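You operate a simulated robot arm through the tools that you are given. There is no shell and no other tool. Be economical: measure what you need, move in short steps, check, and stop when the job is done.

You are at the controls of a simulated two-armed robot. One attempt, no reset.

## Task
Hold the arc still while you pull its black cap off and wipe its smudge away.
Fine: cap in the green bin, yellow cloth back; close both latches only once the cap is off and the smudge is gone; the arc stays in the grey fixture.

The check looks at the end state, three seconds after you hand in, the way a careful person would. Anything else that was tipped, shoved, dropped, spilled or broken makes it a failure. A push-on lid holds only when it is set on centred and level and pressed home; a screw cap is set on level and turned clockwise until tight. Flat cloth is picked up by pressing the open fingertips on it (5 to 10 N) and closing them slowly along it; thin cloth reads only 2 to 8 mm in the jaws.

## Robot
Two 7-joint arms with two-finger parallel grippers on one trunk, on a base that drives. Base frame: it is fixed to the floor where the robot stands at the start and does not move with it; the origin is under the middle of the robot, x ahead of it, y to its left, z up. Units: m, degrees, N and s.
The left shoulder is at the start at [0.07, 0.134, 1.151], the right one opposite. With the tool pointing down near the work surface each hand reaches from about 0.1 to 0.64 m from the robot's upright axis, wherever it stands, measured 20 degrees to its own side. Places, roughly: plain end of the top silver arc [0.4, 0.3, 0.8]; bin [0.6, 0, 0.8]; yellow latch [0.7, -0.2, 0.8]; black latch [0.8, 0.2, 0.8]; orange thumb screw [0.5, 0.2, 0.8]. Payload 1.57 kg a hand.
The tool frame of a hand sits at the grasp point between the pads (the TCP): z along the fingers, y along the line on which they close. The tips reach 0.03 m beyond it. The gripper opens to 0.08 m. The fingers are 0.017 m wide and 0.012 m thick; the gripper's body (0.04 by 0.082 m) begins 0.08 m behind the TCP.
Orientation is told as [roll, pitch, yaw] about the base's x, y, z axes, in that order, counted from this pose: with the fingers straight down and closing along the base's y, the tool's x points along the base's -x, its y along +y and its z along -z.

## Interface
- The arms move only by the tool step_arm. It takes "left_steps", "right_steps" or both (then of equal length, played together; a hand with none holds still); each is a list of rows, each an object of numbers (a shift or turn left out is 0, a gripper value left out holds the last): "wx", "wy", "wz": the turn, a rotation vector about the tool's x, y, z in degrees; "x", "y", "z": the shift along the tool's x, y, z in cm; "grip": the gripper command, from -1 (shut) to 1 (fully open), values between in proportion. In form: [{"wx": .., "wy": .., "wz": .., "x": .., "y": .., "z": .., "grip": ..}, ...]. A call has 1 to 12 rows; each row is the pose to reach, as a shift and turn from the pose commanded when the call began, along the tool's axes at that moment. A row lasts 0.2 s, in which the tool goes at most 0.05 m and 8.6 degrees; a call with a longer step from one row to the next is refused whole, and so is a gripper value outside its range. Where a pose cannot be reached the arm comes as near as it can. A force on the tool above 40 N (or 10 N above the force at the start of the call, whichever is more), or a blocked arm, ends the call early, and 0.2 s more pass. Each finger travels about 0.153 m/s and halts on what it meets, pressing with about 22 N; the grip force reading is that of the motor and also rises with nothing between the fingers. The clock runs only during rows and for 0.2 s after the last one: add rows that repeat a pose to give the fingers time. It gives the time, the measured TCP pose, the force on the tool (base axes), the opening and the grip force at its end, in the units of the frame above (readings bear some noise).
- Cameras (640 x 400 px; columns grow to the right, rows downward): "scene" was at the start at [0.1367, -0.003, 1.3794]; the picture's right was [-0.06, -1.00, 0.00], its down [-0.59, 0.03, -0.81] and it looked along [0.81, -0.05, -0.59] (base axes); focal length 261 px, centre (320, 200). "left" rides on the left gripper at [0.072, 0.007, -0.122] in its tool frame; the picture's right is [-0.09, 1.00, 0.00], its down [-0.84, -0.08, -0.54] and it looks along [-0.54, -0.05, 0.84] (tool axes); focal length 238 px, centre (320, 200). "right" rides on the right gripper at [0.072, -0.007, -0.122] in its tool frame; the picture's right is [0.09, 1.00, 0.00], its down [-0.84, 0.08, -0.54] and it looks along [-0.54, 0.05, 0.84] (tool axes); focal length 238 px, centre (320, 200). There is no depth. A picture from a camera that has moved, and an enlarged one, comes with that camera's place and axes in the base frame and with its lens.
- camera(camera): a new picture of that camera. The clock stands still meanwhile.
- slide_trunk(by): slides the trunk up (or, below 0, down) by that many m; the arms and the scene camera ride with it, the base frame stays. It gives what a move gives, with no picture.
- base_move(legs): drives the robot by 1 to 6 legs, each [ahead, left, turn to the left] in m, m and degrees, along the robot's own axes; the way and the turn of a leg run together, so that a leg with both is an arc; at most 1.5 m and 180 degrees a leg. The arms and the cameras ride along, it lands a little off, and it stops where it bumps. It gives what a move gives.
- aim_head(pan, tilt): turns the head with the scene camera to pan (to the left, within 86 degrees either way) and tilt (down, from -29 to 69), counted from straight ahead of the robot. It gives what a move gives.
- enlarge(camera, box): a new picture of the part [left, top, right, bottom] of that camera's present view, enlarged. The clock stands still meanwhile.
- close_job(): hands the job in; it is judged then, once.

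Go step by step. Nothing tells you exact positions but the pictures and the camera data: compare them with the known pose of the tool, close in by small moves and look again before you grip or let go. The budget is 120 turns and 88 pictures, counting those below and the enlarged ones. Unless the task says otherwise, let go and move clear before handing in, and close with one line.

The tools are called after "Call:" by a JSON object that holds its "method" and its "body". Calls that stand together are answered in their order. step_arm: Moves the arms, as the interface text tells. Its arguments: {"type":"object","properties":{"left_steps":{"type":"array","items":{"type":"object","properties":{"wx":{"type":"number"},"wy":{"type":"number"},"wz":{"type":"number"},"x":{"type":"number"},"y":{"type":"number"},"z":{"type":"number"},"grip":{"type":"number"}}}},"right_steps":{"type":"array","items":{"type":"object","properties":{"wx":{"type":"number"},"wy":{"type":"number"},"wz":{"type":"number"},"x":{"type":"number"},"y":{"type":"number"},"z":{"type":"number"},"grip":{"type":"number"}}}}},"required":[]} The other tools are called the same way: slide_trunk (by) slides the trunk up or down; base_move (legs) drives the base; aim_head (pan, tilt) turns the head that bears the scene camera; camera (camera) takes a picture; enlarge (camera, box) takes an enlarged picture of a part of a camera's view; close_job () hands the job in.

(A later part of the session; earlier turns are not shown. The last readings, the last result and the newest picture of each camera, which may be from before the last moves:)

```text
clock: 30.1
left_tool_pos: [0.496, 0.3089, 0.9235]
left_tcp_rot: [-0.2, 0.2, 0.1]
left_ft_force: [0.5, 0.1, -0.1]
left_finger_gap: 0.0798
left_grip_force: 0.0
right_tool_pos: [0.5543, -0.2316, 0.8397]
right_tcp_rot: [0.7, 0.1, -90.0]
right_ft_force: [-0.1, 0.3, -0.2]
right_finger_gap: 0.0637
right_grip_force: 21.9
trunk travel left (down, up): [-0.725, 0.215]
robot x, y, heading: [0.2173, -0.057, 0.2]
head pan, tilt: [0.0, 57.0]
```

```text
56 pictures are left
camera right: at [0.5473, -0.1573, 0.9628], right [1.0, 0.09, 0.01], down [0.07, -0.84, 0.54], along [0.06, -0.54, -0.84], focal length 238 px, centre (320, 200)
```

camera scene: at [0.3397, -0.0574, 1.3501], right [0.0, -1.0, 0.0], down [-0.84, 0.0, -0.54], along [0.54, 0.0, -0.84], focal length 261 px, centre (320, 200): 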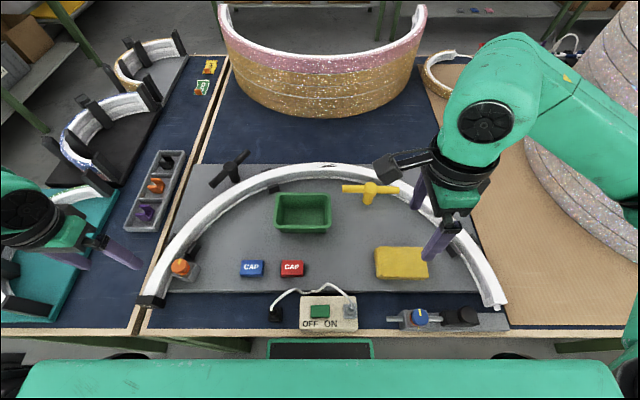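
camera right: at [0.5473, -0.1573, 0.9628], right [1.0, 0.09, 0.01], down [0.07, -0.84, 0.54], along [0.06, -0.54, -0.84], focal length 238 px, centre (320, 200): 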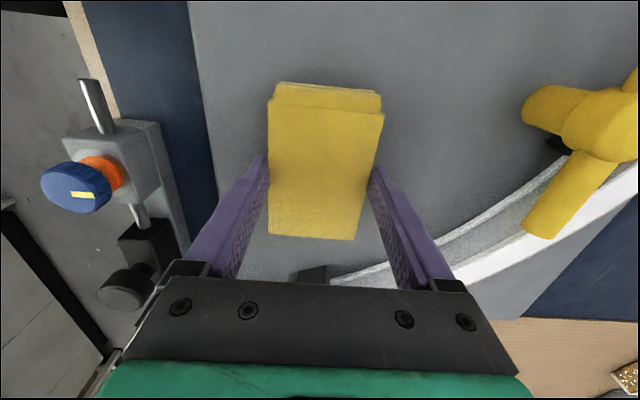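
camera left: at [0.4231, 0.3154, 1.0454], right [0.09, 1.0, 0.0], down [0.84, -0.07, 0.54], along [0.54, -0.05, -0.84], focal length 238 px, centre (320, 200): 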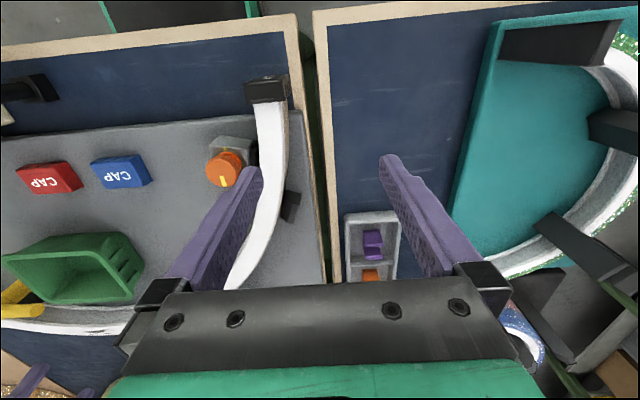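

The cloth is gripped firmly (6.4 cm, 22 N). I lift it and carry it over the smudge, and at the same time bring the left hand above the arc's left flank at (0.634, 0.205), turned -35° to hold it.

Call:
{"method": "step_arm", "body": {"left_steps": [{"z": -2, "wz": 3}, {"z": -4, "wz": 6}, {"z": -4, "x": -2, "y": -1, "wz": 10}, {"z": -4, "x": -4, "y": -2.5, "wz": 14}, {"z": -4, "x": -6, "y": -4, "wz": 18}, {"z": -4, "x": -8, "y": -5.5, "wz": 22}, {"z": -4, "x": -10, "y": -7, "wz": 26}, {"z": -4, "x": -12, "y": -8.5, "wz": 30}, {"z": -4, "x": -13.9, "y": -10.3, "wz": 35}, {"z": -4, "x": -13.9, "y": -10.3, "wz": 35}, {"z": -4, "x": -13.9, "y": -10.3, "wz": 35}], "right_steps": [{"z": -3}, {"z": -6}, {"z": -9}, {"z": -12}, {"z": -12, "x": 2.5, "y": 3.5}, {"z": -12, "x": 5, "y": 7}, {"z": -12, "x": 8, "y": 11}, {"z": -12, "x": 11, "y": 15}, {"z": -12, "x": 13, "y": 19}, {"z": -12, "x": 15.5, "y": 22.3}, {"z": -12, "x": 15.5, "y": 22.3}]}}

Call:
{"method": "camera", "body": {"camera": "right"}}

Call:
{"method": "camera", "body": {"camera": "left"}}

Call:
{"method": "camera", "body": {"camera": "scene"}}

```text
clock: 32.5
left_tool_pos: [0.6351, 0.2044, 0.9635]
left_tcp_rot: [-0.3, 0.1, -35.0]
left_ft_force: [0.2, -0.9, 0.0]
left_finger_gap: 0.08
left_grip_force: 0.1
right_tool_pos: [0.7765, -0.0767, 0.9653]
right_tcp_rot: [0.7, 0.3, -90.1]
right_ft_force: [0.0, -0.5, -1.2]
right_finger_gap: 0.0639
right_grip_force: 21.9
trunk travel left (down, up): [-0.725, 0.215]
robot x, y, heading: [0.2193, -0.0646, 0.2]
head pan, tilt: [0.0, 57.0]
```

```text
55 pictures are left
camera right: at [0.7688, -0.0045, 1.0871], right [1.0, 0.09, 0.01], down [0.07, -0.84, 0.54], along [0.06, -0.54, -0.84], focal length 238 px, centre (320, 200)
```

right: 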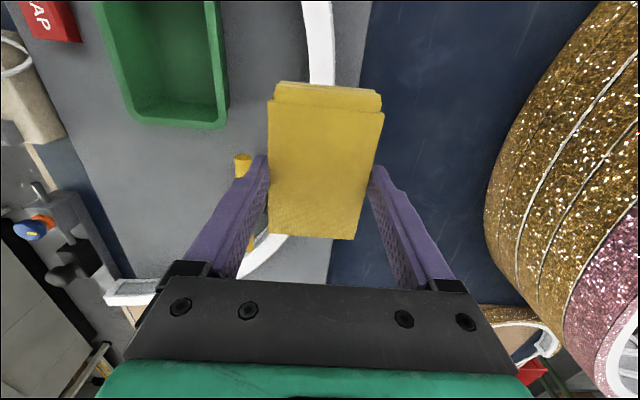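

```text
54 pictures are left
camera left: at [0.5795, 0.2511, 1.0852], right [0.65, 0.76, 0.0], down [0.64, -0.54, 0.54], along [0.41, -0.35, -0.84], focal length 238 px, centre (320, 200)
```

left: 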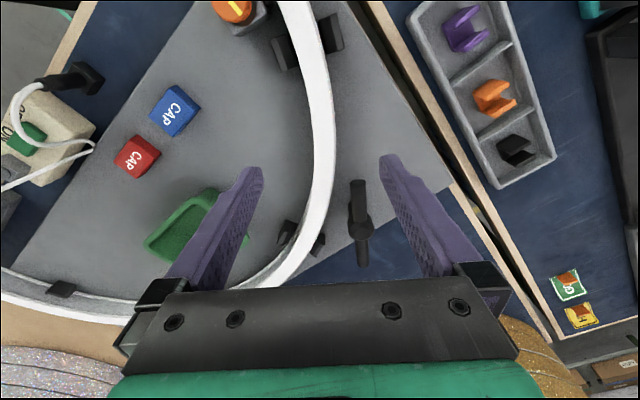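

```text
53 pictures are left
camera scene: at [0.339, -0.0592, 1.3502], right [0.0, -1.0, 0.0], down [-0.84, 0.0, -0.54], along [0.54, 0.0, -0.84], focal length 261 px, centre (320, 200)
```

scene: 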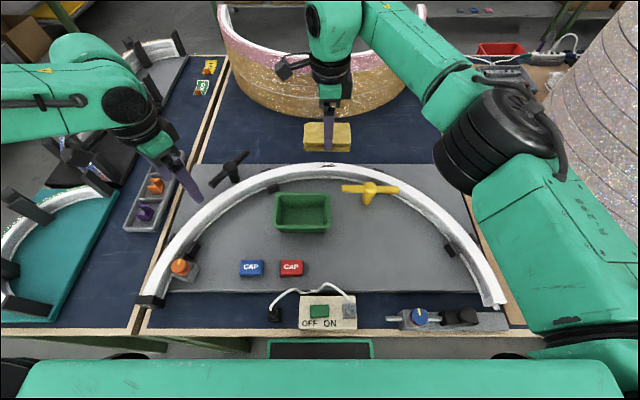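

The left hand is centred on the arc with a clear space around it. I lower it astride the arc and close gently, and the right hand holds still meanwhile.

Call:
{"method": "step_arm", "body": {"left_steps": [{"z": 3}, {"z": 6}, {"z": 9}, {"z": 10.5}, {"z": 11.2}]}}

Call:
{"method": "enlarge", "body": {"camera": "left", "box": [180, 80, 460, 290]}}

```text
clock: 33.7
left_tool_pos: [0.635, 0.2049, 0.8497]
left_tcp_rot: [-0.3, 0.2, -34.9]
left_ft_force: [0.2, 0.0, 0.5]
left_finger_gap: 0.0801
left_grip_force: 0.0
right_tool_pos: [0.7759, -0.0765, 0.9637]
right_tcp_rot: [0.6, -0.1, -90.1]
right_ft_force: [0.5, 0.1, 0.1]
right_finger_gap: 0.0642
right_grip_force: 22.1
trunk travel left (down, up): [-0.725, 0.215]
robot x, y, heading: [0.2203, -0.0636, -0.2]
head pan, tilt: [0.0, 57.0]
```

```text
1.90 times, centred on (320, 185) of left
camera zoom: at [0.5797, 0.2528, 0.9727], right [0.65, 0.76, 0.0], down [0.64, -0.54, 0.54], along [0.41, -0.35, -0.84], focal length 454 px, centre (320, 229)
```

zoom: 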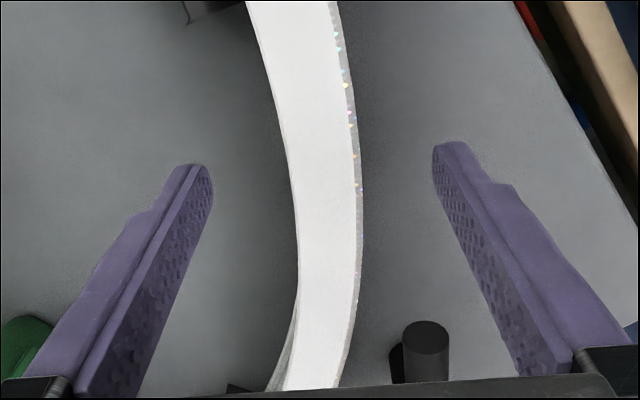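

Call:
{"method": "step_arm", "body": {"left_steps": [{"grip": 0.7}, {"grip": 0.4}, {"grip": 0.1}, {"grip": -0.1}, {"grip": -0.2}, {"grip": -0.3}, {"grip": -0.4}, {"grip": -0.5}, {"grip": -0.7}, {"grip": -1}, {"grip": -1}]}}

Call:
{"method": "enlarge", "body": {"camera": "left", "box": [180, 80, 460, 290]}}

```text
clock: 36.1
left_tool_pos: [0.6343, 0.2057, 0.8506]
left_tcp_rot: [-0.3, 0.1, -34.9]
left_ft_force: [0.9, 1.7, 2.5]
left_finger_gap: 0.0254
left_grip_force: 22.1
right_tool_pos: [0.7754, -0.0769, 0.964]
right_tcp_rot: [0.7, 0.1, -90.1]
right_ft_force: [0.2, 0.3, -0.3]
right_finger_gap: 0.064
right_grip_force: 21.9
trunk travel left (down, up): [-0.725, 0.215]
robot x, y, heading: [0.2175, -0.0612, -0.1]
head pan, tilt: [0.0, 57.0]
```

```text
1.90 times, centred on (320, 185) of left
camera zoom: at [0.5797, 0.2531, 0.9729], right [0.65, 0.76, 0.0], down [0.64, -0.54, 0.54], along [0.41, -0.35, -0.84], focal length 454 px, centre (320, 229)
```

zoom: 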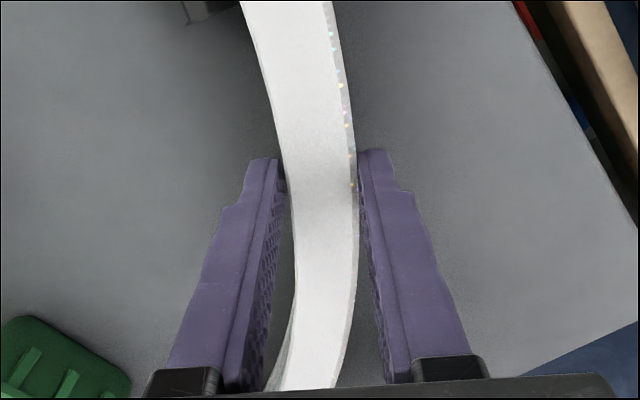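

The arc is held at its left flank (gap 2.5 cm). I lower the cloth toward the smudge until it makes contact.

Call:
{"method": "step_arm", "body": {"right_steps": [{"z": 3}, {"z": 6}, {"z": 7}, {"z": 7.3}, {"z": 7.6}]}}

Call:
{"method": "step_arm", "body": {"right_steps": [{"z": 0.15}, {"z": 0.3}, {"z": 0.4}]}}

```text
clock: 37.3
left_tool_pos: [0.6348, 0.2073, 0.8514]
left_tcp_rot: [-0.2, 0.2, -34.9]
left_ft_force: [-1.2, 0.5, 1.1]
left_finger_gap: 0.0256
left_grip_force: 22.3
right_tool_pos: [0.7767, -0.0753, 0.8876]
right_tcp_rot: [0.6, 0.2, -90.1]
right_ft_force: [-0.1, 0.1, -0.1]
right_finger_gap: 0.064
right_grip_force: 22.0
trunk travel left (down, up): [-0.725, 0.215]
robot x, y, heading: [0.222, -0.0589, 0.0]
head pan, tilt: [0.0, 57.0]
```

```text
clock: 38.1
left_tool_pos: [0.6348, 0.2049, 0.851]
left_tcp_rot: [-0.3, 0.1, -35.0]
left_ft_force: [-0.3, 0.5, 1.3]
left_finger_gap: 0.0256
left_grip_force: 22.2
right_tool_pos: [0.7767, -0.0756, 0.8842]
right_tcp_rot: [0.6, 0.1, -90.1]
right_ft_force: [-0.2, 0.6, 0.0]
right_finger_gap: 0.0638
right_grip_force: 21.9
trunk travel left (down, up): [-0.725, 0.215]
robot x, y, heading: [0.2197, -0.0605, 0.2]
head pan, tilt: [0.0, 57.0]
```

Call:
{"method": "step_arm", "body": {"right_steps": [{"z": 0.15}, {"z": 0.3}]}}

Call:
{"method": "enlarge", "body": {"camera": "scene", "box": [260, 100, 420, 220]}}

```text
clock: 38.7
left_tool_pos: [0.6335, 0.2055, 0.8506]
left_tcp_rot: [-0.4, 0.2, -34.9]
left_ft_force: [-0.5, 1.4, 1.0]
left_finger_gap: 0.0253
left_grip_force: 21.9
right_tool_pos: [0.7765, -0.0763, 0.8819]
right_tcp_rot: [0.6, 0.1, -90.0]
right_ft_force: [-1.0, 0.3, -0.5]
right_finger_gap: 0.0639
right_grip_force: 21.7
trunk travel left (down, up): [-0.725, 0.215]
robot x, y, heading: [0.2217, -0.0587, 0.1]
head pan, tilt: [0.0, 57.0]
```

```text
3.33 times, centred on (340, 160) of scene
camera zoom: at [0.3391, -0.058, 1.3502], right [0.0, -1.0, 0.0], down [-0.84, 0.0, -0.54], along [0.54, 0.0, -0.84], focal length 869 px, centre (253, 333)
```

zoom: 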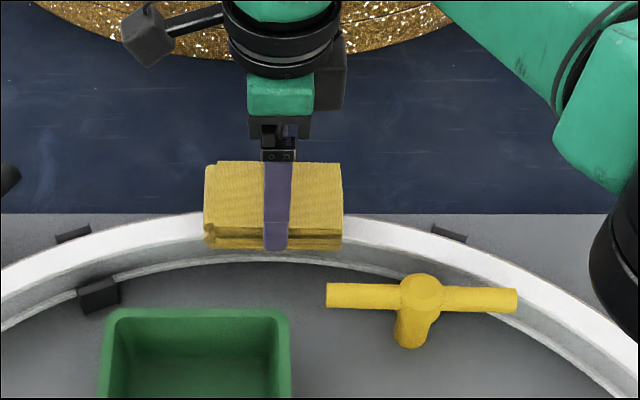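

Call:
{"method": "step_arm", "body": {"right_steps": [{"z": 0.15}, {"z": 0.3}]}}

Call:
{"method": "step_arm", "body": {"right_steps": [{"z": 0.15}, {"z": 0.3}]}}

```text
clock: 39.3
left_tool_pos: [0.6327, 0.2051, 0.8515]
left_tcp_rot: [-0.3, 0.1, -34.9]
left_ft_force: [0.2, -1.3, -0.8]
left_finger_gap: 0.0254
left_grip_force: 21.9
right_tool_pos: [0.7777, -0.0762, 0.8785]
right_tcp_rot: [0.7, 0.1, -90.2]
right_ft_force: [-0.9, 0.2, 7.5]
right_finger_gap: 0.0641
right_grip_force: 21.9
trunk travel left (down, up): [-0.725, 0.215]
robot x, y, heading: [0.2186, -0.0611, -0.3]
head pan, tilt: [0.0, 57.0]
```

```text
clock: 39.9
left_tool_pos: [0.6315, 0.2057, 0.8517]
left_tcp_rot: [-0.1, 0.0, -34.9]
left_ft_force: [1.0, -2.4, -4.5]
left_finger_gap: 0.0255
left_grip_force: 22.3
right_tool_pos: [0.7768, -0.0754, 0.8781]
right_tcp_rot: [1.0, 0.3, -90.0]
right_ft_force: [3.7, -2.2, 28.2]
right_finger_gap: 0.0639
right_grip_force: 22.0
trunk travel left (down, up): [-0.725, 0.215]
robot x, y, heading: [0.2182, -0.0607, 0.0]
head pan, tilt: [0.0, 57.0]
```

Contact at TCP z≈0.8785, and the press is now a bit strong (28 N). I back off slightly and wipe to and fro along the arc.

Call:
{"method": "step_arm", "body": {"right_steps": [{"z": -0.2}, {"z": -0.22, "x": 1}, {"z": -0.22, "x": 2}, {"z": -0.22, "x": 3}, {"z": -0.22, "x": 1.5}, {"z": -0.22, "x": 0}, {"z": -0.22, "x": -1.5}, {"z": -0.22, "x": -3}, {"z": -0.22, "x": -1.5}, {"z": -0.22, "x": 0}, {"z": -0.22, "x": 1.5}, {"z": -0.22, "x": 3}]}}

Call:
{"method": "step_arm", "body": {"right_steps": [{"x": -1.5}, {"x": -3}, {"x": -4.5}, {"x": -6}, {"x": -4.5}, {"x": -3}, {"x": -1.5}, {"x": 0}, {"x": -1.5}, {"x": -3}, {"x": -4.5}, {"x": -6}]}}

```text
clock: 42.5
left_tool_pos: [0.6319, 0.207, 0.8526]
left_tcp_rot: [-0.3, 0.1, -34.8]
left_ft_force: [-1.5, 4.9, 0.0]
left_finger_gap: 0.0256
left_grip_force: 21.4
right_tool_pos: [0.7758, -0.0447, 0.8772]
right_tcp_rot: [0.7, 0.1, -90.1]
right_ft_force: [0.1, -2.3, 7.3]
right_finger_gap: 0.0641
right_grip_force: 21.5
trunk travel left (down, up): [-0.725, 0.215]
robot x, y, heading: [0.2184, -0.0586, -0.2]
head pan, tilt: [0.0, 57.0]
```

```text
clock: 45.1
left_tool_pos: [0.6335, 0.2053, 0.852]
left_tcp_rot: [-0.2, 0.0, -34.9]
left_ft_force: [0.4, 1.4, 3.4]
left_finger_gap: 0.0254
left_grip_force: 21.9
right_tool_pos: [0.7772, -0.1062, 0.8774]
right_tcp_rot: [0.7, 0.2, -90.1]
right_ft_force: [0.0, 0.3, 0.8]
right_finger_gap: 0.0639
right_grip_force: 22.4
trunk travel left (down, up): [-0.725, 0.215]
robot x, y, heading: [0.2192, -0.0599, 0.1]
head pan, tilt: [0.0, 57.0]
```

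Good strokes with contact. I lift the cloth and look at the spot.

Call:
{"method": "step_arm", "body": {"right_steps": [{"z": -2, "x": 1}, {"z": -4, "x": 1}, {"z": -6, "x": 2}, {"z": -8, "x": 3}]}}

Call:
{"method": "enlarge", "body": {"camera": "scene", "box": [260, 120, 400, 220]}}

```text
clock: 46.1
left_tool_pos: [0.6339, 0.2064, 0.851]
left_tcp_rot: [-0.3, 0.0, -34.9]
left_ft_force: [-0.6, 3.1, 5.6]
left_finger_gap: 0.0255
left_grip_force: 22.2
right_tool_pos: [0.7764, -0.076, 0.9567]
right_tcp_rot: [0.7, 0.2, -90.1]
right_ft_force: [0.4, -0.3, -0.1]
right_finger_gap: 0.0642
right_grip_force: 22.0
trunk travel left (down, up): [-0.725, 0.215]
robot x, y, heading: [0.219, -0.0579, 0.2]
head pan, tilt: [0.0, 57.0]
```

```text
4.00 times, centred on (330, 170) of scene
camera zoom: at [0.3385, -0.0579, 1.3502], right [0.0, -1.0, 0.0], down [-0.84, 0.0, -0.55], along [0.55, 0.0, -0.84], focal length 1043 px, centre (280, 320)
```

zoom: 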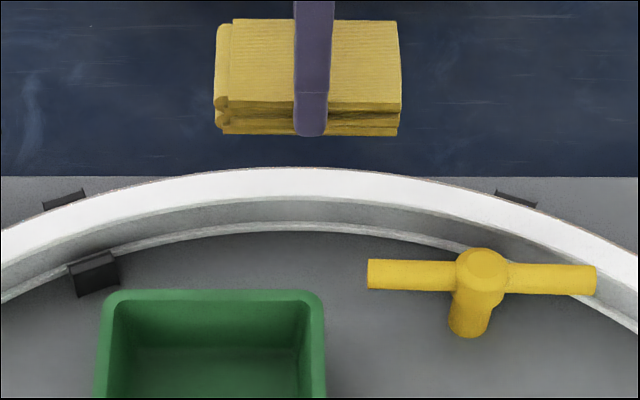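

The smudge is gone. I carry the cloth back to where it lay, at (0.531, -0.227).

Call:
{"method": "step_arm", "body": {"right_steps": [{"x": -2.5, "y": -4}, {"x": -5, "y": -8}, {"x": -7.5, "y": -12}, {"x": -10, "y": -16}, {"x": -12.5, "y": -20}, {"x": -15.1, "y": -24.5}, {"x": -15.1, "y": -24.5, "z": 3}, {"x": -15.1, "y": -24.5, "z": 6}, {"x": -15.1, "y": -24.5, "z": 9}, {"x": -15.1, "y": -24.5, "z": 10.5}, {"x": -15.1, "y": -24.5, "z": 11.3}]}}

Call:
{"method": "step_arm", "body": {"right_steps": [{"z": 0.15}, {"z": 0.3}]}}

```text
refused: row 6 steps farther than a row can; nothing moved
```

```text
clock: 46.7
left_tool_pos: [0.635, 0.2058, 0.8508]
left_tcp_rot: [-0.3, -0.1, -34.9]
left_ft_force: [0.3, 2.4, 5.4]
left_finger_gap: 0.0254
left_grip_force: 21.9
right_tool_pos: [0.776, -0.0754, 0.9539]
right_tcp_rot: [0.6, 0.2, -90.1]
right_ft_force: [0.7, -0.2, -0.3]
right_finger_gap: 0.064
right_grip_force: 21.8
trunk travel left (down, up): [-0.725, 0.215]
robot x, y, heading: [0.2205, -0.0619, -0.1]
head pan, tilt: [0.0, 57.0]
```

The long call was refused and only the 3 mm move ran. I redo it with smaller steps.

Call:
{"method": "step_arm", "body": {"right_steps": [{"x": -2.3, "y": -3.6}, {"x": -4.6, "y": -7.2}, {"x": -6.9, "y": -10.8}, {"x": -9.2, "y": -14.4}, {"x": -11.5, "y": -18}, {"x": -13.5, "y": -21.5}, {"x": -15.1, "y": -24.5}, {"x": -15.1, "y": -24.5, "z": 3.5}, {"x": -15.1, "y": -24.5, "z": 7}, {"x": -15.1, "y": -24.5, "z": 9.5}, {"x": -15.1, "y": -24.5, "z": 10.7}, {"x": -15.1, "y": -24.5, "z": 11}]}}

Call:
{"method": "step_arm", "body": {"right_steps": [{"z": 0.1}, {"z": 0.2}]}}

```text
clock: 49.3
left_tool_pos: [0.6344, 0.2061, 0.8511]
left_tcp_rot: [-0.3, 0.1, -35.0]
left_ft_force: [-2.3, 0.3, 2.6]
left_finger_gap: 0.0257
left_grip_force: 21.8
right_tool_pos: [0.5317, -0.2264, 0.8403]
right_tcp_rot: [0.7, 0.1, -90.1]
right_ft_force: [-0.3, -0.3, 0.8]
right_finger_gap: 0.0641
right_grip_force: 21.9
trunk travel left (down, up): [-0.725, 0.215]
robot x, y, heading: [0.2198, -0.0591, 0.1]
head pan, tilt: [0.0, 57.0]
```

```text
clock: 49.9
left_tool_pos: [0.6339, 0.2052, 0.8515]
left_tcp_rot: [-0.4, 0.0, -34.9]
left_ft_force: [-0.3, -1.1, 0.2]
left_finger_gap: 0.0251
left_grip_force: 22.0
right_tool_pos: [0.5306, -0.226, 0.8402]
right_tcp_rot: [0.6, 0.0, -90.1]
right_ft_force: [-1.1, -1.8, 6.7]
right_finger_gap: 0.0639
right_grip_force: 22.0
trunk travel left (down, up): [-0.725, 0.215]
robot x, y, heading: [0.2197, -0.0591, 0.3]
head pan, tilt: [0.0, 57.0]
```

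The cloth is resting on the plate. I release it and rise, and the left hand lets go of the arc and rises too.

Call:
{"method": "step_arm", "body": {"right_steps": [{"grip": -0.2}, {"grip": 0.4}, {"grip": 1}, {"grip": 1}, {"grip": 1}, {"z": -3}, {"z": -6}, {"z": -9}, {"z": -12}], "left_steps": [{"grip": -0.4}, {"grip": 0}, {"grip": 0.5}, {"grip": 1}, {"grip": 1}, {"z": -3}, {"z": -6}, {"z": -9}, {"z": -12}]}}

Call:
{"method": "camera", "body": {"camera": "scene"}}

Call:
{"method": "enlarge", "body": {"camera": "right", "box": [160, 20, 480, 240]}}

```text
clock: 51.9
left_tool_pos: [0.6355, 0.2059, 0.9727]
left_tcp_rot: [-0.3, 0.0, -34.9]
left_ft_force: [-0.2, -0.6, -0.3]
left_finger_gap: 0.0798
left_grip_force: 0.1
right_tool_pos: [0.5314, -0.2266, 0.9595]
right_tcp_rot: [0.6, 0.1, -90.0]
right_ft_force: [-0.5, 0.2, -0.6]
right_finger_gap: 0.0798
right_grip_force: 0.1
trunk travel left (down, up): [-0.725, 0.215]
robot x, y, heading: [0.2166, -0.0612, -0.2]
head pan, tilt: [0.0, 57.0]
```

```text
48 pictures are left
camera scene: at [0.3383, -0.0582, 1.3502], right [0.0, -1.0, 0.0], down [-0.84, 0.0, -0.55], along [0.55, 0.0, -0.84], focal length 261 px, centre (320, 200)
```

scene: 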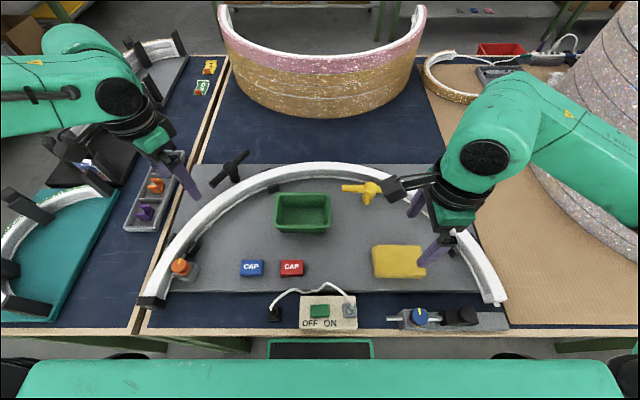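

```text
1.82 times, centred on (320, 130) of right
camera zoom: at [0.5237, -0.154, 1.0816], right [1.0, 0.09, 0.01], down [0.07, -0.84, 0.54], along [0.06, -0.54, -0.84], focal length 433 px, centre (320, 327)
```

zoom: 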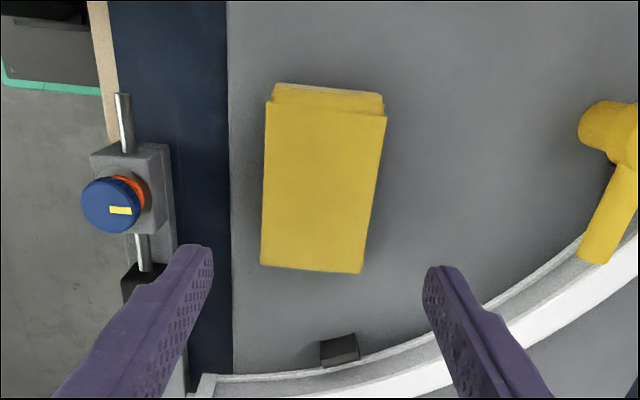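

The cloth is back and the arc is free. For the cap I back the base up 8 cm and shift it 8 cm left, so the left hand can reach the cap and the right hand can hold the arc's left flank.

Call:
{"method": "base_move", "body": {"legs": [[-0.08, 0, 0], [0, 0.08, 0]]}}

Call:
{"method": "step_arm", "body": {"left_steps": [{"z": -1, "wz": -7}, {"z": -1, "wz": -14}, {"z": -1, "wz": -21}, {"z": -1, "wz": -28}, {"z": -1, "wz": -35}]}}

```text
clock: 53.6
left_tool_pos: [0.5547, 0.2836, 0.9734]
left_tcp_rot: [-0.2, 0.2, -35.1]
left_ft_force: [-0.2, -0.5, 0.3]
left_finger_gap: 0.0799
left_grip_force: 0.1
right_tool_pos: [0.4514, -0.1474, 0.9576]
right_tcp_rot: [0.7, 0.2, -90.1]
right_ft_force: [-0.3, -0.3, 0.5]
right_finger_gap: 0.0801
right_grip_force: 0.1
trunk travel left (down, up): [-0.725, 0.215]
robot x, y, heading: [0.138, 0.0168, -0.0]
head pan, tilt: [0.0, 57.0]
```

```text
clock: 54.9
left_tool_pos: [0.554, 0.2858, 0.9824]
left_tcp_rot: [-0.2, 0.2, 0.3]
left_ft_force: [-0.8, -0.5, -0.1]
left_finger_gap: 0.08
left_grip_force: 0.1
right_tool_pos: [0.4517, -0.1472, 0.9581]
right_tcp_rot: [0.6, 0.0, -90.0]
right_ft_force: [-1.4, -1.1, 0.0]
right_finger_gap: 0.0802
right_grip_force: 0.1
trunk travel left (down, up): [-0.725, 0.215]
robot x, y, heading: [0.1386, 0.019, -0.0]
head pan, tilt: [0.0, 57.0]
```

Now I test the left hand's range over the cap, including the room it needs for the pull in -x.

Call:
{"method": "step_arm", "body": {"left_steps": [{"x": 3}, {"x": 6, "y": -1}, {"x": 9, "y": -1.9}, {"x": 12, "y": -1.9}, {"x": 14, "y": -1.9}, {"x": 15.5, "y": -1.9}]}}

Call:
{"method": "camera", "body": {"camera": "left"}}

```text
clock: 56.2
left_tool_pos: [0.4543, 0.2777, 1.0002]
left_tcp_rot: [-0.2, 0.3, 0.1]
left_ft_force: [-0.2, -0.4, 0.2]
left_finger_gap: 0.0798
left_grip_force: 0.0
left hand out of reach, approached as far as the arm can: row 3, 4, 5, 6
right_tool_pos: [0.4515, -0.1476, 0.958]
right_tcp_rot: [0.7, 0.1, -90.1]
right_ft_force: [-0.2, 0.7, -0.9]
right_finger_gap: 0.0798
right_grip_force: 0.1
trunk travel left (down, up): [-0.725, 0.215]
robot x, y, heading: [0.1436, 0.0222, -0.2]
head pan, tilt: [0.0, 57.0]
```

```text
46 pictures are left
camera left: at [0.3831, 0.2851, 1.1222], right [0.09, 1.0, 0.0], down [0.84, -0.07, 0.54], along [0.54, -0.05, -0.84], focal length 238 px, centre (320, 200)
```

left: 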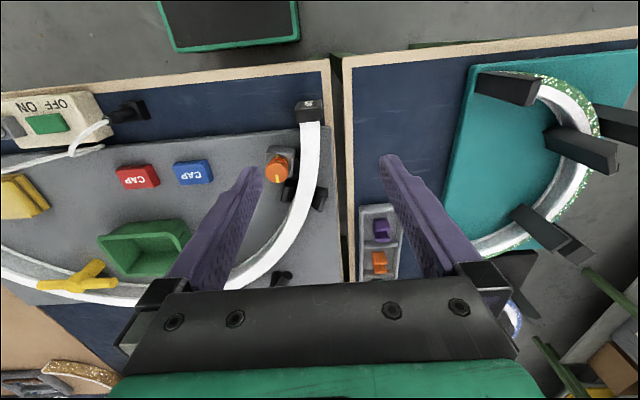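

The left arm folds too tightly here. Backing up and turning the robot 30° left should suit both hands: the cap straight ahead of the left shoulder, and the arc's left flank within the right hand's reach.

Call:
{"method": "base_move", "body": {"legs": [[-0.08, 0.01, 0], [0, 0, 30]]}}

Call:
{"method": "aim_head", "body": {"pan": -5, "tilt": 50}}

Call:
{"method": "camera", "body": {"camera": "scene"}}

```text
clock: 58.8
left_tool_pos: [0.2022, 0.4117, 1.0001]
left_tcp_rot: [-0.2, 0.3, 30.2]
left_ft_force: [0.6, 0.3, 0.0]
left_finger_gap: 0.08
left_grip_force: 0.0
right_tool_pos: [0.4133, 0.0432, 0.9593]
right_tcp_rot: [0.6, 0.1, -59.9]
right_ft_force: [0.0, -0.4, 0.4]
right_finger_gap: 0.08
right_grip_force: 0.1
trunk travel left (down, up): [-0.725, 0.215]
robot x, y, heading: [0.0619, 0.0311, 30.2]
head pan, tilt: [0.0, 57.0]
```

```text
clock: 59.5
left_tool_pos: [0.2018, 0.4131, 0.9992]
left_tcp_rot: [-0.2, 0.4, 30.2]
left_ft_force: [0.1, 0.8, 0.3]
left_finger_gap: 0.0803
left_grip_force: 0.0
right_tool_pos: [0.4125, 0.0417, 0.9585]
right_tcp_rot: [0.7, 0.0, -59.9]
right_ft_force: [0.0, 0.1, 0.8]
right_finger_gap: 0.0802
right_grip_force: 0.1
trunk travel left (down, up): [-0.725, 0.215]
robot x, y, heading: [0.0608, 0.0309, 30.3]
head pan, tilt: [-5.0, 50.0]
```

```text
45 pictures are left
camera scene: at [0.1713, 0.0898, 1.3591], right [0.43, -0.9, 0.0], down [-0.69, -0.33, -0.64], along [0.58, 0.27, -0.77], focal length 261 px, centre (320, 200)
```

scene: 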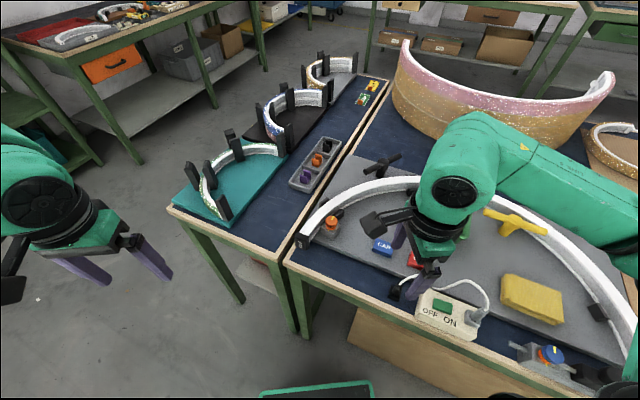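

There's a clear view now. I move the right hand above the arc's left flank and the left hand above the cap.

Call:
{"method": "step_arm", "body": {"right_steps": [{"x": 0.3, "y": 2.7, "wz": -2.5}, {"x": 0.6, "y": 5.5, "wz": -5}, {"x": 0.9, "y": 8.2, "wz": -7.5}, {"x": 1.2, "y": 10.9, "wz": -10}, {"x": 1.5, "y": 13.6, "wz": -12.5}, {"x": 1.8, "y": 16.4, "wz": -15}, {"x": 2.1, "y": 19.1, "wz": -17.5}, {"x": 2.4, "y": 21.8, "wz": -20}, {"x": 2.7, "y": 24.6, "wz": -22.5}, {"x": 3, "y": 27.3, "wz": -25}, {"x": 3, "y": 27.3, "wz": -25}], "left_steps": [{"x": 0}, {"x": -1, "y": -2, "wz": 3}, {"x": -2.5, "y": -4.5, "wz": 6}, {"x": -4, "y": -7.5, "wz": 10}, {"x": -6, "y": -10.5, "wz": 14}, {"x": -8, "y": -13.5, "wz": 18}, {"x": -10, "y": -17, "wz": 21}, {"x": -12, "y": -20, "wz": 24}, {"x": -13.5, "y": -23, "wz": 27, "z": 2}, {"x": -15, "y": -25.6, "wz": 30, "z": 4}, {"x": -15, "y": -25.6, "wz": 30, "z": 5}]}}

Call:
{"method": "camera", "body": {"camera": "right"}}

Call:
{"method": "camera", "body": {"camera": "left"}}

Call:
{"method": "camera", "body": {"camera": "scene"}}

```text
clock: 61.9
left_tool_pos: [0.3991, 0.2996, 0.964]
left_tcp_rot: [-0.2, 0.0, 0.1]
left_ft_force: [0.0, 0.2, 0.7]
left_finger_gap: 0.0799
left_grip_force: 0.0
left hand out of reach, approached as far as the arm can: row 8, 9, 10, 11
right_tool_pos: [0.6347, 0.2057, 0.9619]
right_tcp_rot: [0.8, -0.3, -34.9]
right_ft_force: [-0.6, -0.3, -0.2]
right_finger_gap: 0.0799
right_grip_force: 0.0
trunk travel left (down, up): [-0.725, 0.215]
robot x, y, heading: [0.0622, 0.0286, 30.1]
head pan, tilt: [-5.0, 50.0]
```

```text
44 pictures are left
camera right: at [0.5707, 0.2408, 1.0836], right [0.49, 0.87, 0.01], down [0.73, -0.42, 0.55], along [0.48, -0.26, -0.84], focal length 238 px, centre (320, 200)
```

right: 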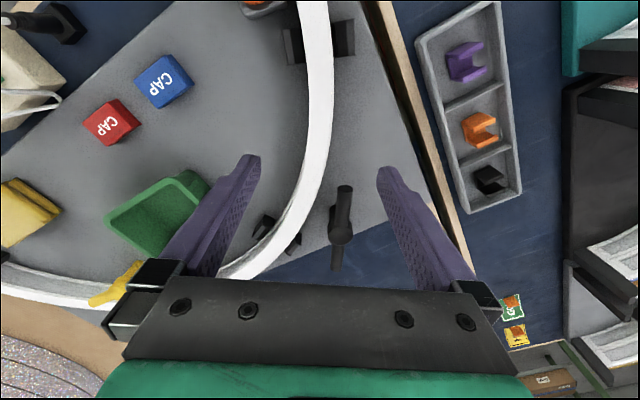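

```text
43 pictures are left
camera left: at [0.3266, 0.3067, 1.0862], right [0.09, 1.0, -0.01], down [0.84, -0.07, 0.54], along [0.54, -0.05, -0.84], focal length 238 px, centre (320, 200)
```

left: 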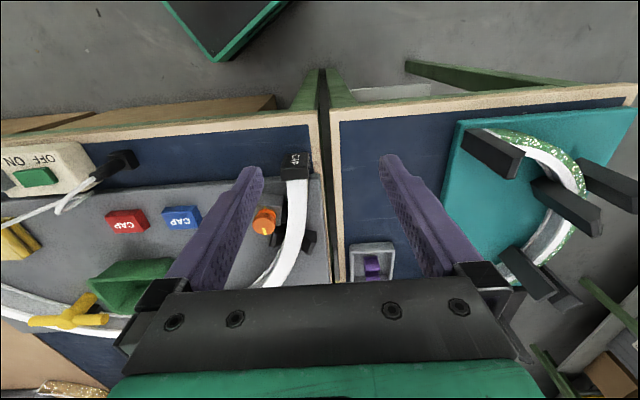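

```text
42 pictures are left
camera scene: at [0.1718, 0.0893, 1.3591], right [0.43, -0.9, 0.0], down [-0.69, -0.33, -0.64], along [0.58, 0.27, -0.77], focal length 261 px, centre (320, 200)
```

scene: 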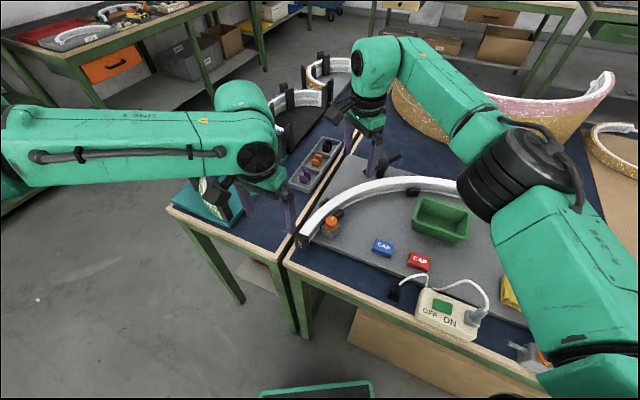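

The right hand is well placed. The left stopped at (0.40, 0.30), so I try stepping it onto the cap line from there.

Call:
{"method": "step_arm", "body": {"left_steps": [{"x": -1.5, "y": -1}, {"x": -3, "y": -2}, {"x": -5, "y": -3.3}, {"x": -5, "y": -3.3}]}}

```text
clock: 62.9
left_tool_pos: [0.3968, 0.2968, 0.9705]
left_tcp_rot: [-0.4, 0.0, 0.2]
left_ft_force: [1.0, 0.0, 0.2]
left_finger_gap: 0.08
left_grip_force: 0.0
left hand out of reach, approached as far as the arm can: row 1, 2, 3, 4
right_tool_pos: [0.6336, 0.2057, 0.9606]
right_tcp_rot: [0.7, -0.2, -35.0]
right_ft_force: [0.0, 0.3, -0.2]
right_finger_gap: 0.08
right_grip_force: 0.0
trunk travel left (down, up): [-0.725, 0.215]
robot x, y, heading: [0.058, 0.0301, 30.3]
head pan, tilt: [-5.0, 50.0]
```

That is a wrist limit tied to the heading. I reduce the heading to about 15° with a slight shift left, which should suit both hands.

Call:
{"method": "base_move", "body": {"legs": [[0, 0, -15], [0.0126, 0.0277, 0]]}}

```text
clock: 64.6
left_tool_pos: [0.4591, 0.2264, 0.9734]
left_tcp_rot: [0.0, 0.2, -14.7]
left_ft_force: [-0.5, 0.3, -0.1]
left_finger_gap: 0.0798
left_grip_force: 0.0
right_tool_pos: [0.6629, 0.0775, 0.9619]
right_tcp_rot: [0.8, 0.0, -50.0]
right_ft_force: [-0.6, -0.4, -0.1]
right_finger_gap: 0.08
right_grip_force: 0.1
trunk travel left (down, up): [-0.725, 0.215]
robot x, y, heading: [0.0668, 0.0592, 15.1]
head pan, tilt: [-5.0, 50.0]
```

Call:
{"method": "step_arm", "body": {"left_steps": [{"x": 0.4, "y": 0.6, "wz": -2.5}, {"x": 0.8, "y": 1.2, "wz": -5}, {"x": 1.2, "y": 1.8, "wz": -7.5}, {"x": 1.6, "y": 2.4, "wz": -10}, {"x": 2, "y": 3, "wz": -12.5, "z": 1}, {"x": 2.4, "y": 3.6, "wz": -15, "z": 2}, {"x": 2.4, "y": 3.6, "wz": -15, "z": 2}], "right_steps": [{"x": 2.2, "y": 0.9, "wz": -3}, {"x": 4.4, "y": 1.8, "wz": -6}, {"x": 6.6, "y": 2.7, "wz": -9}, {"x": 8.8, "y": 3.6, "wz": -12}, {"x": 11, "y": 4.5, "wz": -15}, {"x": 13.3, "y": 5.5, "wz": -18}, {"x": 13.3, "y": 5.5, "wz": -18}]}}

Call:
{"method": "camera", "body": {"camera": "right"}}

Call:
{"method": "camera", "body": {"camera": "left"}}

```text
clock: 66.2
left_tool_pos: [0.4463, 0.2698, 0.9511]
left_tcp_rot: [-0.3, 0.2, 0.0]
left_ft_force: [-0.2, 0.1, -0.1]
left_finger_gap: 0.0798
left_grip_force: 0.0
right_tool_pos: [0.6176, 0.2037, 0.9606]
right_tcp_rot: [0.6, -0.2, -33.1]
right_ft_force: [-0.9, 0.4, 0.0]
right_finger_gap: 0.0801
right_grip_force: 0.0
right hand out of reach, approached as far as the arm can: row 6, 7
trunk travel left (down, up): [-0.725, 0.215]
robot x, y, heading: [0.0594, 0.0621, 15.2]
head pan, tilt: [-5.0, 50.0]
```

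```text
41 pictures are left
camera right: at [0.553, 0.239, 1.0817], right [0.46, 0.89, 0.01], down [0.74, -0.39, 0.55], along [0.49, -0.25, -0.84], focal length 238 px, centre (320, 200)
```

right: 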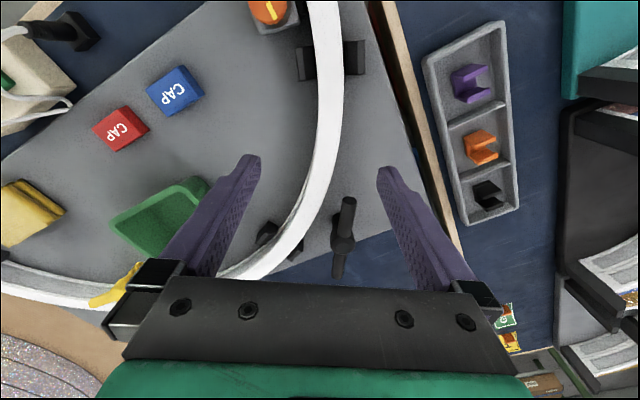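

```text
40 pictures are left
camera left: at [0.3745, 0.2772, 1.0735], right [0.09, 1.0, -0.01], down [0.84, -0.07, 0.54], along [0.54, -0.05, -0.84], focal length 238 px, centre (320, 200)
```

left: 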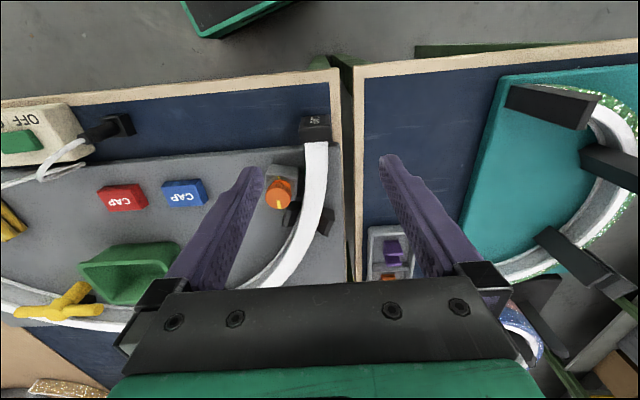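

The left hand reaches the cap and the right is about 1.5 cm short of the arc's centreline. A small base shift fixes that.

Call:
{"method": "base_move", "body": {"legs": [[0.017, 0.008, 0]]}}

Call:
{"method": "step_arm", "body": {"left_steps": [{"x": 0.5, "y": -0.5}, {"x": 1.4, "y": -1.3}, {"x": 1.4, "y": -1.3}]}}

Call:
{"method": "camera", "body": {"camera": "right"}}

Call:
{"method": "enlarge", "body": {"camera": "left", "box": [220, 60, 420, 220]}}

```text
clock: 67.0
left_tool_pos: [0.4588, 0.2809, 0.9532]
left_tcp_rot: [-0.2, 0.0, 0.1]
left_ft_force: [-0.1, 0.1, 0.6]
left_finger_gap: 0.0802
left_grip_force: 0.0
right_tool_pos: [0.6286, 0.2154, 0.9617]
right_tcp_rot: [0.6, -0.4, -33.0]
right_ft_force: [0.0, -0.5, 0.7]
right_finger_gap: 0.0798
right_grip_force: 0.0
trunk travel left (down, up): [-0.725, 0.215]
robot x, y, heading: [0.0802, 0.0695, 15.1]
head pan, tilt: [-5.0, 50.0]
```

```text
clock: 67.8
left_tool_pos: [0.4471, 0.2698, 0.9513]
left_tcp_rot: [-0.4, 0.1, 0.2]
left_ft_force: [-0.6, 0.3, 0.4]
left_finger_gap: 0.08
left_grip_force: 0.0
right_tool_pos: [0.6315, 0.2173, 0.959]
right_tcp_rot: [0.5, -0.4, -33.0]
right_ft_force: [0.3, 0.6, 0.2]
right_finger_gap: 0.0798
right_grip_force: 0.0
trunk travel left (down, up): [-0.725, 0.215]
robot x, y, heading: [0.0776, 0.0727, 15.1]
head pan, tilt: [-5.0, 50.0]
```

```text
39 pictures are left
camera right: at [0.5678, 0.252, 1.0813], right [0.46, 0.89, 0.01], down [0.74, -0.39, 0.55], along [0.49, -0.25, -0.84], focal length 238 px, centre (320, 200)
```

right: 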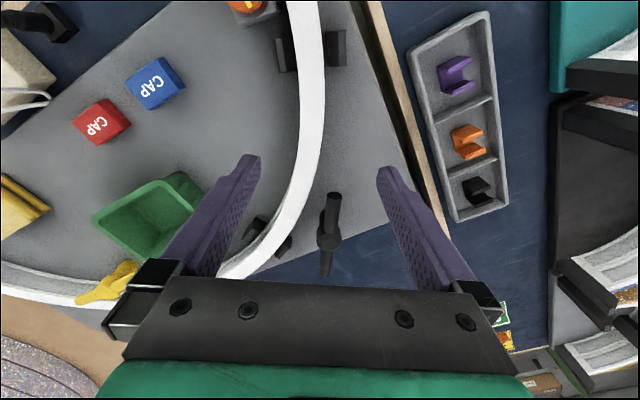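

```text
2.50 times, centred on (320, 140) of left
camera zoom: at [0.3756, 0.2773, 1.0735], right [0.09, 1.0, -0.01], down [0.84, -0.07, 0.54], along [0.54, -0.05, -0.84], focal length 596 px, centre (320, 350)
```

zoom: 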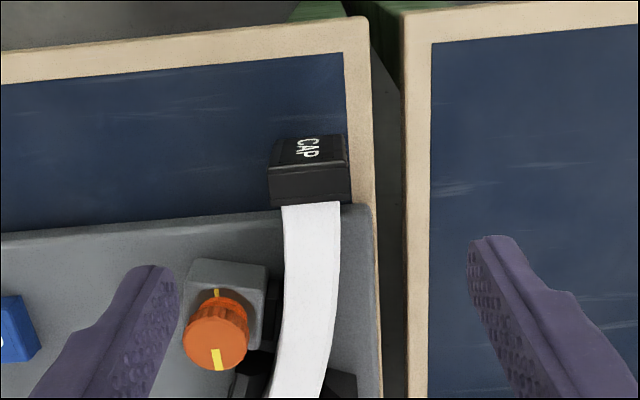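

The cap's top spans x 0.438–0.453 and y 0.251–0.281, with z from 0.803 to 0.848. The right hand shifts 8 mm inward and lowers astride the arc, and the left lowers astride the cap.

Call:
{"method": "step_arm", "body": {"right_steps": [{"y": -0.8, "z": 1}, {"y": -0.8, "z": 3.5}, {"y": -0.8, "z": 6}, {"y": -0.8, "z": 8}, {"y": -0.8, "z": 9.5}, {"y": -0.8, "z": 10.8}], "left_steps": [{"x": 0.5, "y": -0.4, "z": 1, "grip": 0.5}, {"x": 0.5, "y": -0.4, "z": 3, "grip": 0.5}, {"x": 0.5, "y": -0.4, "z": 5, "grip": 0.5}, {"x": 0.5, "y": -0.4, "z": 6, "grip": 0.5}, {"x": 0.5, "y": -0.4, "z": 7, "grip": 0.5}, {"x": 0.5, "y": -0.4, "z": 7.5, "grip": 0.5}]}}

Call:
{"method": "enlarge", "body": {"camera": "right", "box": [180, 80, 460, 290]}}

Call:
{"method": "enlarge", "body": {"camera": "left", "box": [220, 60, 420, 220]}}

```text
clock: 69.2
left_tool_pos: [0.4406, 0.2656, 0.8776]
left_tcp_rot: [-0.3, 0.1, 0.2]
left_ft_force: [0.4, 0.0, -0.1]
left_finger_gap: 0.0601
left_grip_force: 0.0
right_tool_pos: [0.6285, 0.2107, 0.8516]
right_tcp_rot: [0.4, -0.4, -33.0]
right_ft_force: [-0.8, -0.1, 0.6]
right_finger_gap: 0.0799
right_grip_force: 0.1
trunk travel left (down, up): [-0.725, 0.215]
robot x, y, heading: [0.079, 0.0686, 15.0]
head pan, tilt: [-5.0, 50.0]
```

```text
1.90 times, centred on (320, 185) of right
camera zoom: at [0.5637, 0.2456, 0.9737], right [0.46, 0.89, 0.01], down [0.74, -0.39, 0.55], along [0.49, -0.25, -0.84], focal length 454 px, centre (320, 229)
```

zoom: 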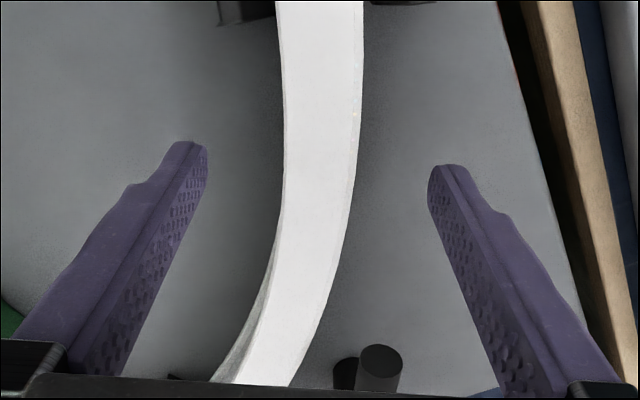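

```text
2.50 times, centred on (320, 140) of left
camera zoom: at [0.3695, 0.2725, 0.9985], right [0.09, 1.0, -0.01], down [0.84, -0.07, 0.54], along [0.54, -0.05, -0.84], focal length 596 px, centre (320, 350)
```

zoom: 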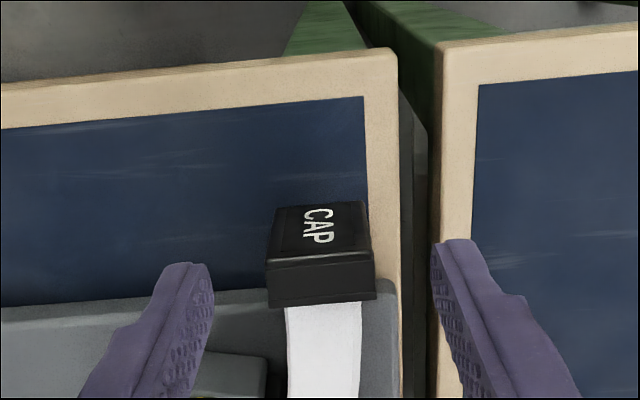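

Both hands are well centred. The right hand closes on the arc while the left lowers to grip height.

Call:
{"method": "step_arm", "body": {"right_steps": [{"grip": 0.7}, {"grip": 0.4}, {"grip": 0.1}, {"grip": -0.1}, {"grip": -0.2}, {"grip": -0.3}, {"grip": -0.4}, {"grip": -0.6}, {"grip": -1}, {"grip": -1}], "left_steps": [{"x": -0.2, "z": 0.5}, {"x": -0.2, "z": 1}, {"x": -0.2, "z": 1.5}, {"x": -0.2, "z": 2}, {"x": -0.2, "z": 2.5}, {"x": -0.2, "z": 3}, {"x": -0.2, "z": 3.4}, {"x": -0.2, "z": 3.7}, {"x": -0.2, "z": 3.7}, {"x": -0.2, "z": 3.7}]}}

Call:
{"method": "step_arm", "body": {"left_steps": [{"grip": 0.3}, {"grip": 0.1}, {"grip": 0}, {"grip": -0.1}, {"grip": -0.2}, {"grip": -0.3}, {"grip": -0.5}, {"grip": -1}, {"grip": -1}]}}

Call:
{"method": "enlarge", "body": {"camera": "left", "box": [220, 80, 420, 240]}}

```text
clock: 71.4
left_tool_pos: [0.4347, 0.2717, 0.8468]
left_tcp_rot: [-0.3, 0.1, 0.3]
left_ft_force: [-0.1, 0.1, 1.0]
left_finger_gap: 0.06
left_grip_force: 0.0
left hand out of reach, approached as far as the arm can: row 4, 5, 6, 7, 8, 9, 10
right_tool_pos: [0.6288, 0.2103, 0.8517]
right_tcp_rot: [0.6, -0.3, -33.0]
right_ft_force: [0.1, -1.5, 0.0]
right_finger_gap: 0.0259
right_grip_force: 21.9
trunk travel left (down, up): [-0.725, 0.215]
robot x, y, heading: [0.0768, 0.0733, 15.2]
head pan, tilt: [-5.0, 50.0]
```

```text
clock: 73.4
left_tool_pos: [0.4358, 0.2701, 0.8468]
left_tcp_rot: [-0.5, 0.1, 0.0]
left_ft_force: [-2.7, -17.6, 5.8]
left_finger_gap: 0.0308
left_grip_force: 22.2
right_tool_pos: [0.6291, 0.212, 0.8523]
right_tcp_rot: [0.8, -0.4, -32.9]
right_ft_force: [8.7, 14.9, -0.2]
right_finger_gap: 0.0256
right_grip_force: 21.8
trunk travel left (down, up): [-0.725, 0.215]
robot x, y, heading: [0.0765, 0.0719, 15.3]
head pan, tilt: [-5.0, 50.0]
```

```text
2.50 times, centred on (320, 160) of left
camera zoom: at [0.3644, 0.2785, 0.9687], right [0.09, 1.0, -0.01], down [0.84, -0.07, 0.54], along [0.54, -0.06, -0.84], focal length 596 px, centre (320, 300)
```

zoom: 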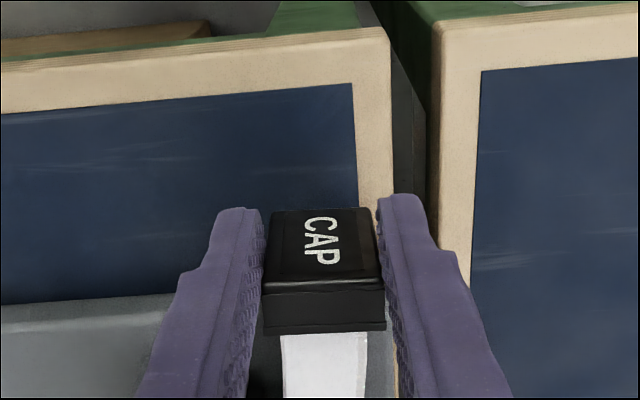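

The left arm is at its limit here: it drifted 4 mm sideways and has no room to pull. I let go of both gently, rise, and shift the base 13 cm left and a little back to gain pulling room.

Call:
{"method": "step_arm", "body": {"left_steps": [{"grip": -0.2}, {"grip": 0}, {"grip": 0.3}, {"grip": 0.6}, {"grip": 1}, {"z": -2}, {"z": -4}, {"z": -7}, {"z": -10}, {"z": -12}], "right_steps": [{}, {}, {"grip": -0.2}, {"grip": 0.3}, {"grip": 1}, {"z": 0}, {"z": -3}, {"z": -6}, {"z": -9}, {"z": -12}]}}

Call:
{"method": "base_move", "body": {"legs": [[-0.034, 0, 0], [0, 0.131, 0]]}}

```text
clock: 75.6
left_tool_pos: [0.4344, 0.2727, 0.967]
left_tcp_rot: [-0.3, 0.2, 0.1]
left_ft_force: [-0.3, -0.3, -0.3]
left_finger_gap: 0.08
left_grip_force: 0.0
right_tool_pos: [0.6268, 0.2105, 0.9714]
right_tcp_rot: [0.6, -0.5, -33.0]
right_ft_force: [0.0, 0.9, 0.4]
right_finger_gap: 0.0802
right_grip_force: 0.0
trunk travel left (down, up): [-0.725, 0.215]
robot x, y, heading: [0.0772, 0.0726, 15.3]
head pan, tilt: [-5.0, 50.0]
```

```text
clock: 77.3
left_tool_pos: [0.3687, 0.3869, 0.9671]
left_tcp_rot: [-0.2, 0.2, 0.2]
left_ft_force: [0.6, 0.3, 0.0]
left_finger_gap: 0.0799
left_grip_force: 0.0
right_tool_pos: [0.5598, 0.3251, 0.972]
right_tcp_rot: [0.6, -0.3, -33.0]
right_ft_force: [0.2, -0.1, 0.4]
right_finger_gap: 0.0801
right_grip_force: 0.0
trunk travel left (down, up): [-0.725, 0.215]
robot x, y, heading: [0.0079, 0.1862, 15.1]
head pan, tilt: [-5.0, 50.0]
```

Call:
{"method": "step_arm", "body": {"right_steps": [{"x": -1.6, "y": -1, "wz": -0.5}, {"x": -3.2, "y": -2, "wz": -1}, {"x": -4.8, "y": -3, "wz": -1.5}, {"x": -6.4, "y": -4, "wz": -2}, {"x": -8, "y": -5, "wz": -2.5}, {"x": -9.55, "y": -6.1, "wz": -3}, {"x": -9.55, "y": -6.1, "wz": -3}], "left_steps": [{"x": 0, "y": -2}, {"x": 0, "y": -4}, {"x": 0, "y": -6}, {"x": -1, "y": -8}, {"x": -2, "y": -10}, {"x": -3.1, "y": -12.1}, {"x": -3.1, "y": -12.1}]}}

Call:
{"method": "step_arm", "body": {"left_steps": [{"z": 2}, {"z": 4}, {"z": 6}]}}

Call:
{"method": "camera", "body": {"camera": "right"}}

```text
clock: 78.9
left_tool_pos: [0.3655, 0.3223, 0.9748]
left_tcp_rot: [-0.4, 0.1, 0.1]
left_ft_force: [-0.3, 0.8, 1.6]
left_finger_gap: 0.0801
left_grip_force: 0.1
left hand out of reach, approached as far as the arm can: row 4, 5, 6, 7
right_tool_pos: [0.6079, 0.2224, 0.9701]
right_tcp_rot: [0.5, -0.4, -30.0]
right_ft_force: [0.8, 0.0, 0.9]
right_finger_gap: 0.0798
right_grip_force: 0.0
trunk travel left (down, up): [-0.725, 0.215]
robot x, y, heading: [0.0085, 0.189, 15.1]
head pan, tilt: [-5.0, 50.0]
```

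```text
clock: 79.7
left_tool_pos: [0.3571, 0.3326, 0.9189]
left_tcp_rot: [-0.4, 0.1, 0.3]
left_ft_force: [-0.6, -0.3, 0.0]
left_finger_gap: 0.0799
left_grip_force: 0.1
left hand out of reach, approached as far as the arm can: row 1, 2, 3
right_tool_pos: [0.6074, 0.2233, 0.9711]
right_tcp_rot: [0.5, -0.4, -30.0]
right_ft_force: [0.3, -0.2, 0.3]
right_finger_gap: 0.0799
right_grip_force: 0.0
trunk travel left (down, up): [-0.725, 0.215]
robot x, y, heading: [0.0121, 0.1894, 15.2]
head pan, tilt: [-5.0, 50.0]
```

```text
34 pictures are left
camera right: at [0.5418, 0.2538, 1.0928], right [0.42, 0.91, 0.01], down [0.76, -0.35, 0.55], along [0.5, -0.22, -0.84], focal length 238 px, centre (320, 200)
```

right: 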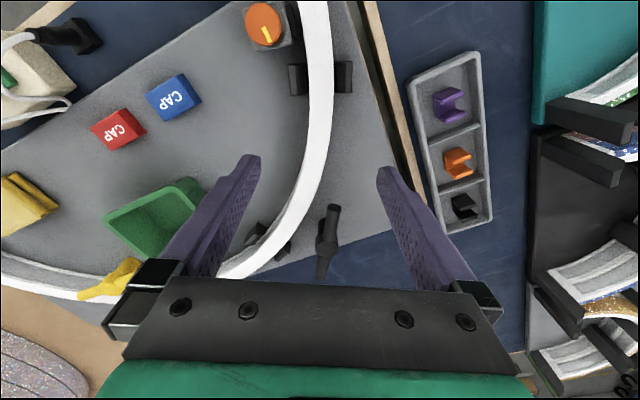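

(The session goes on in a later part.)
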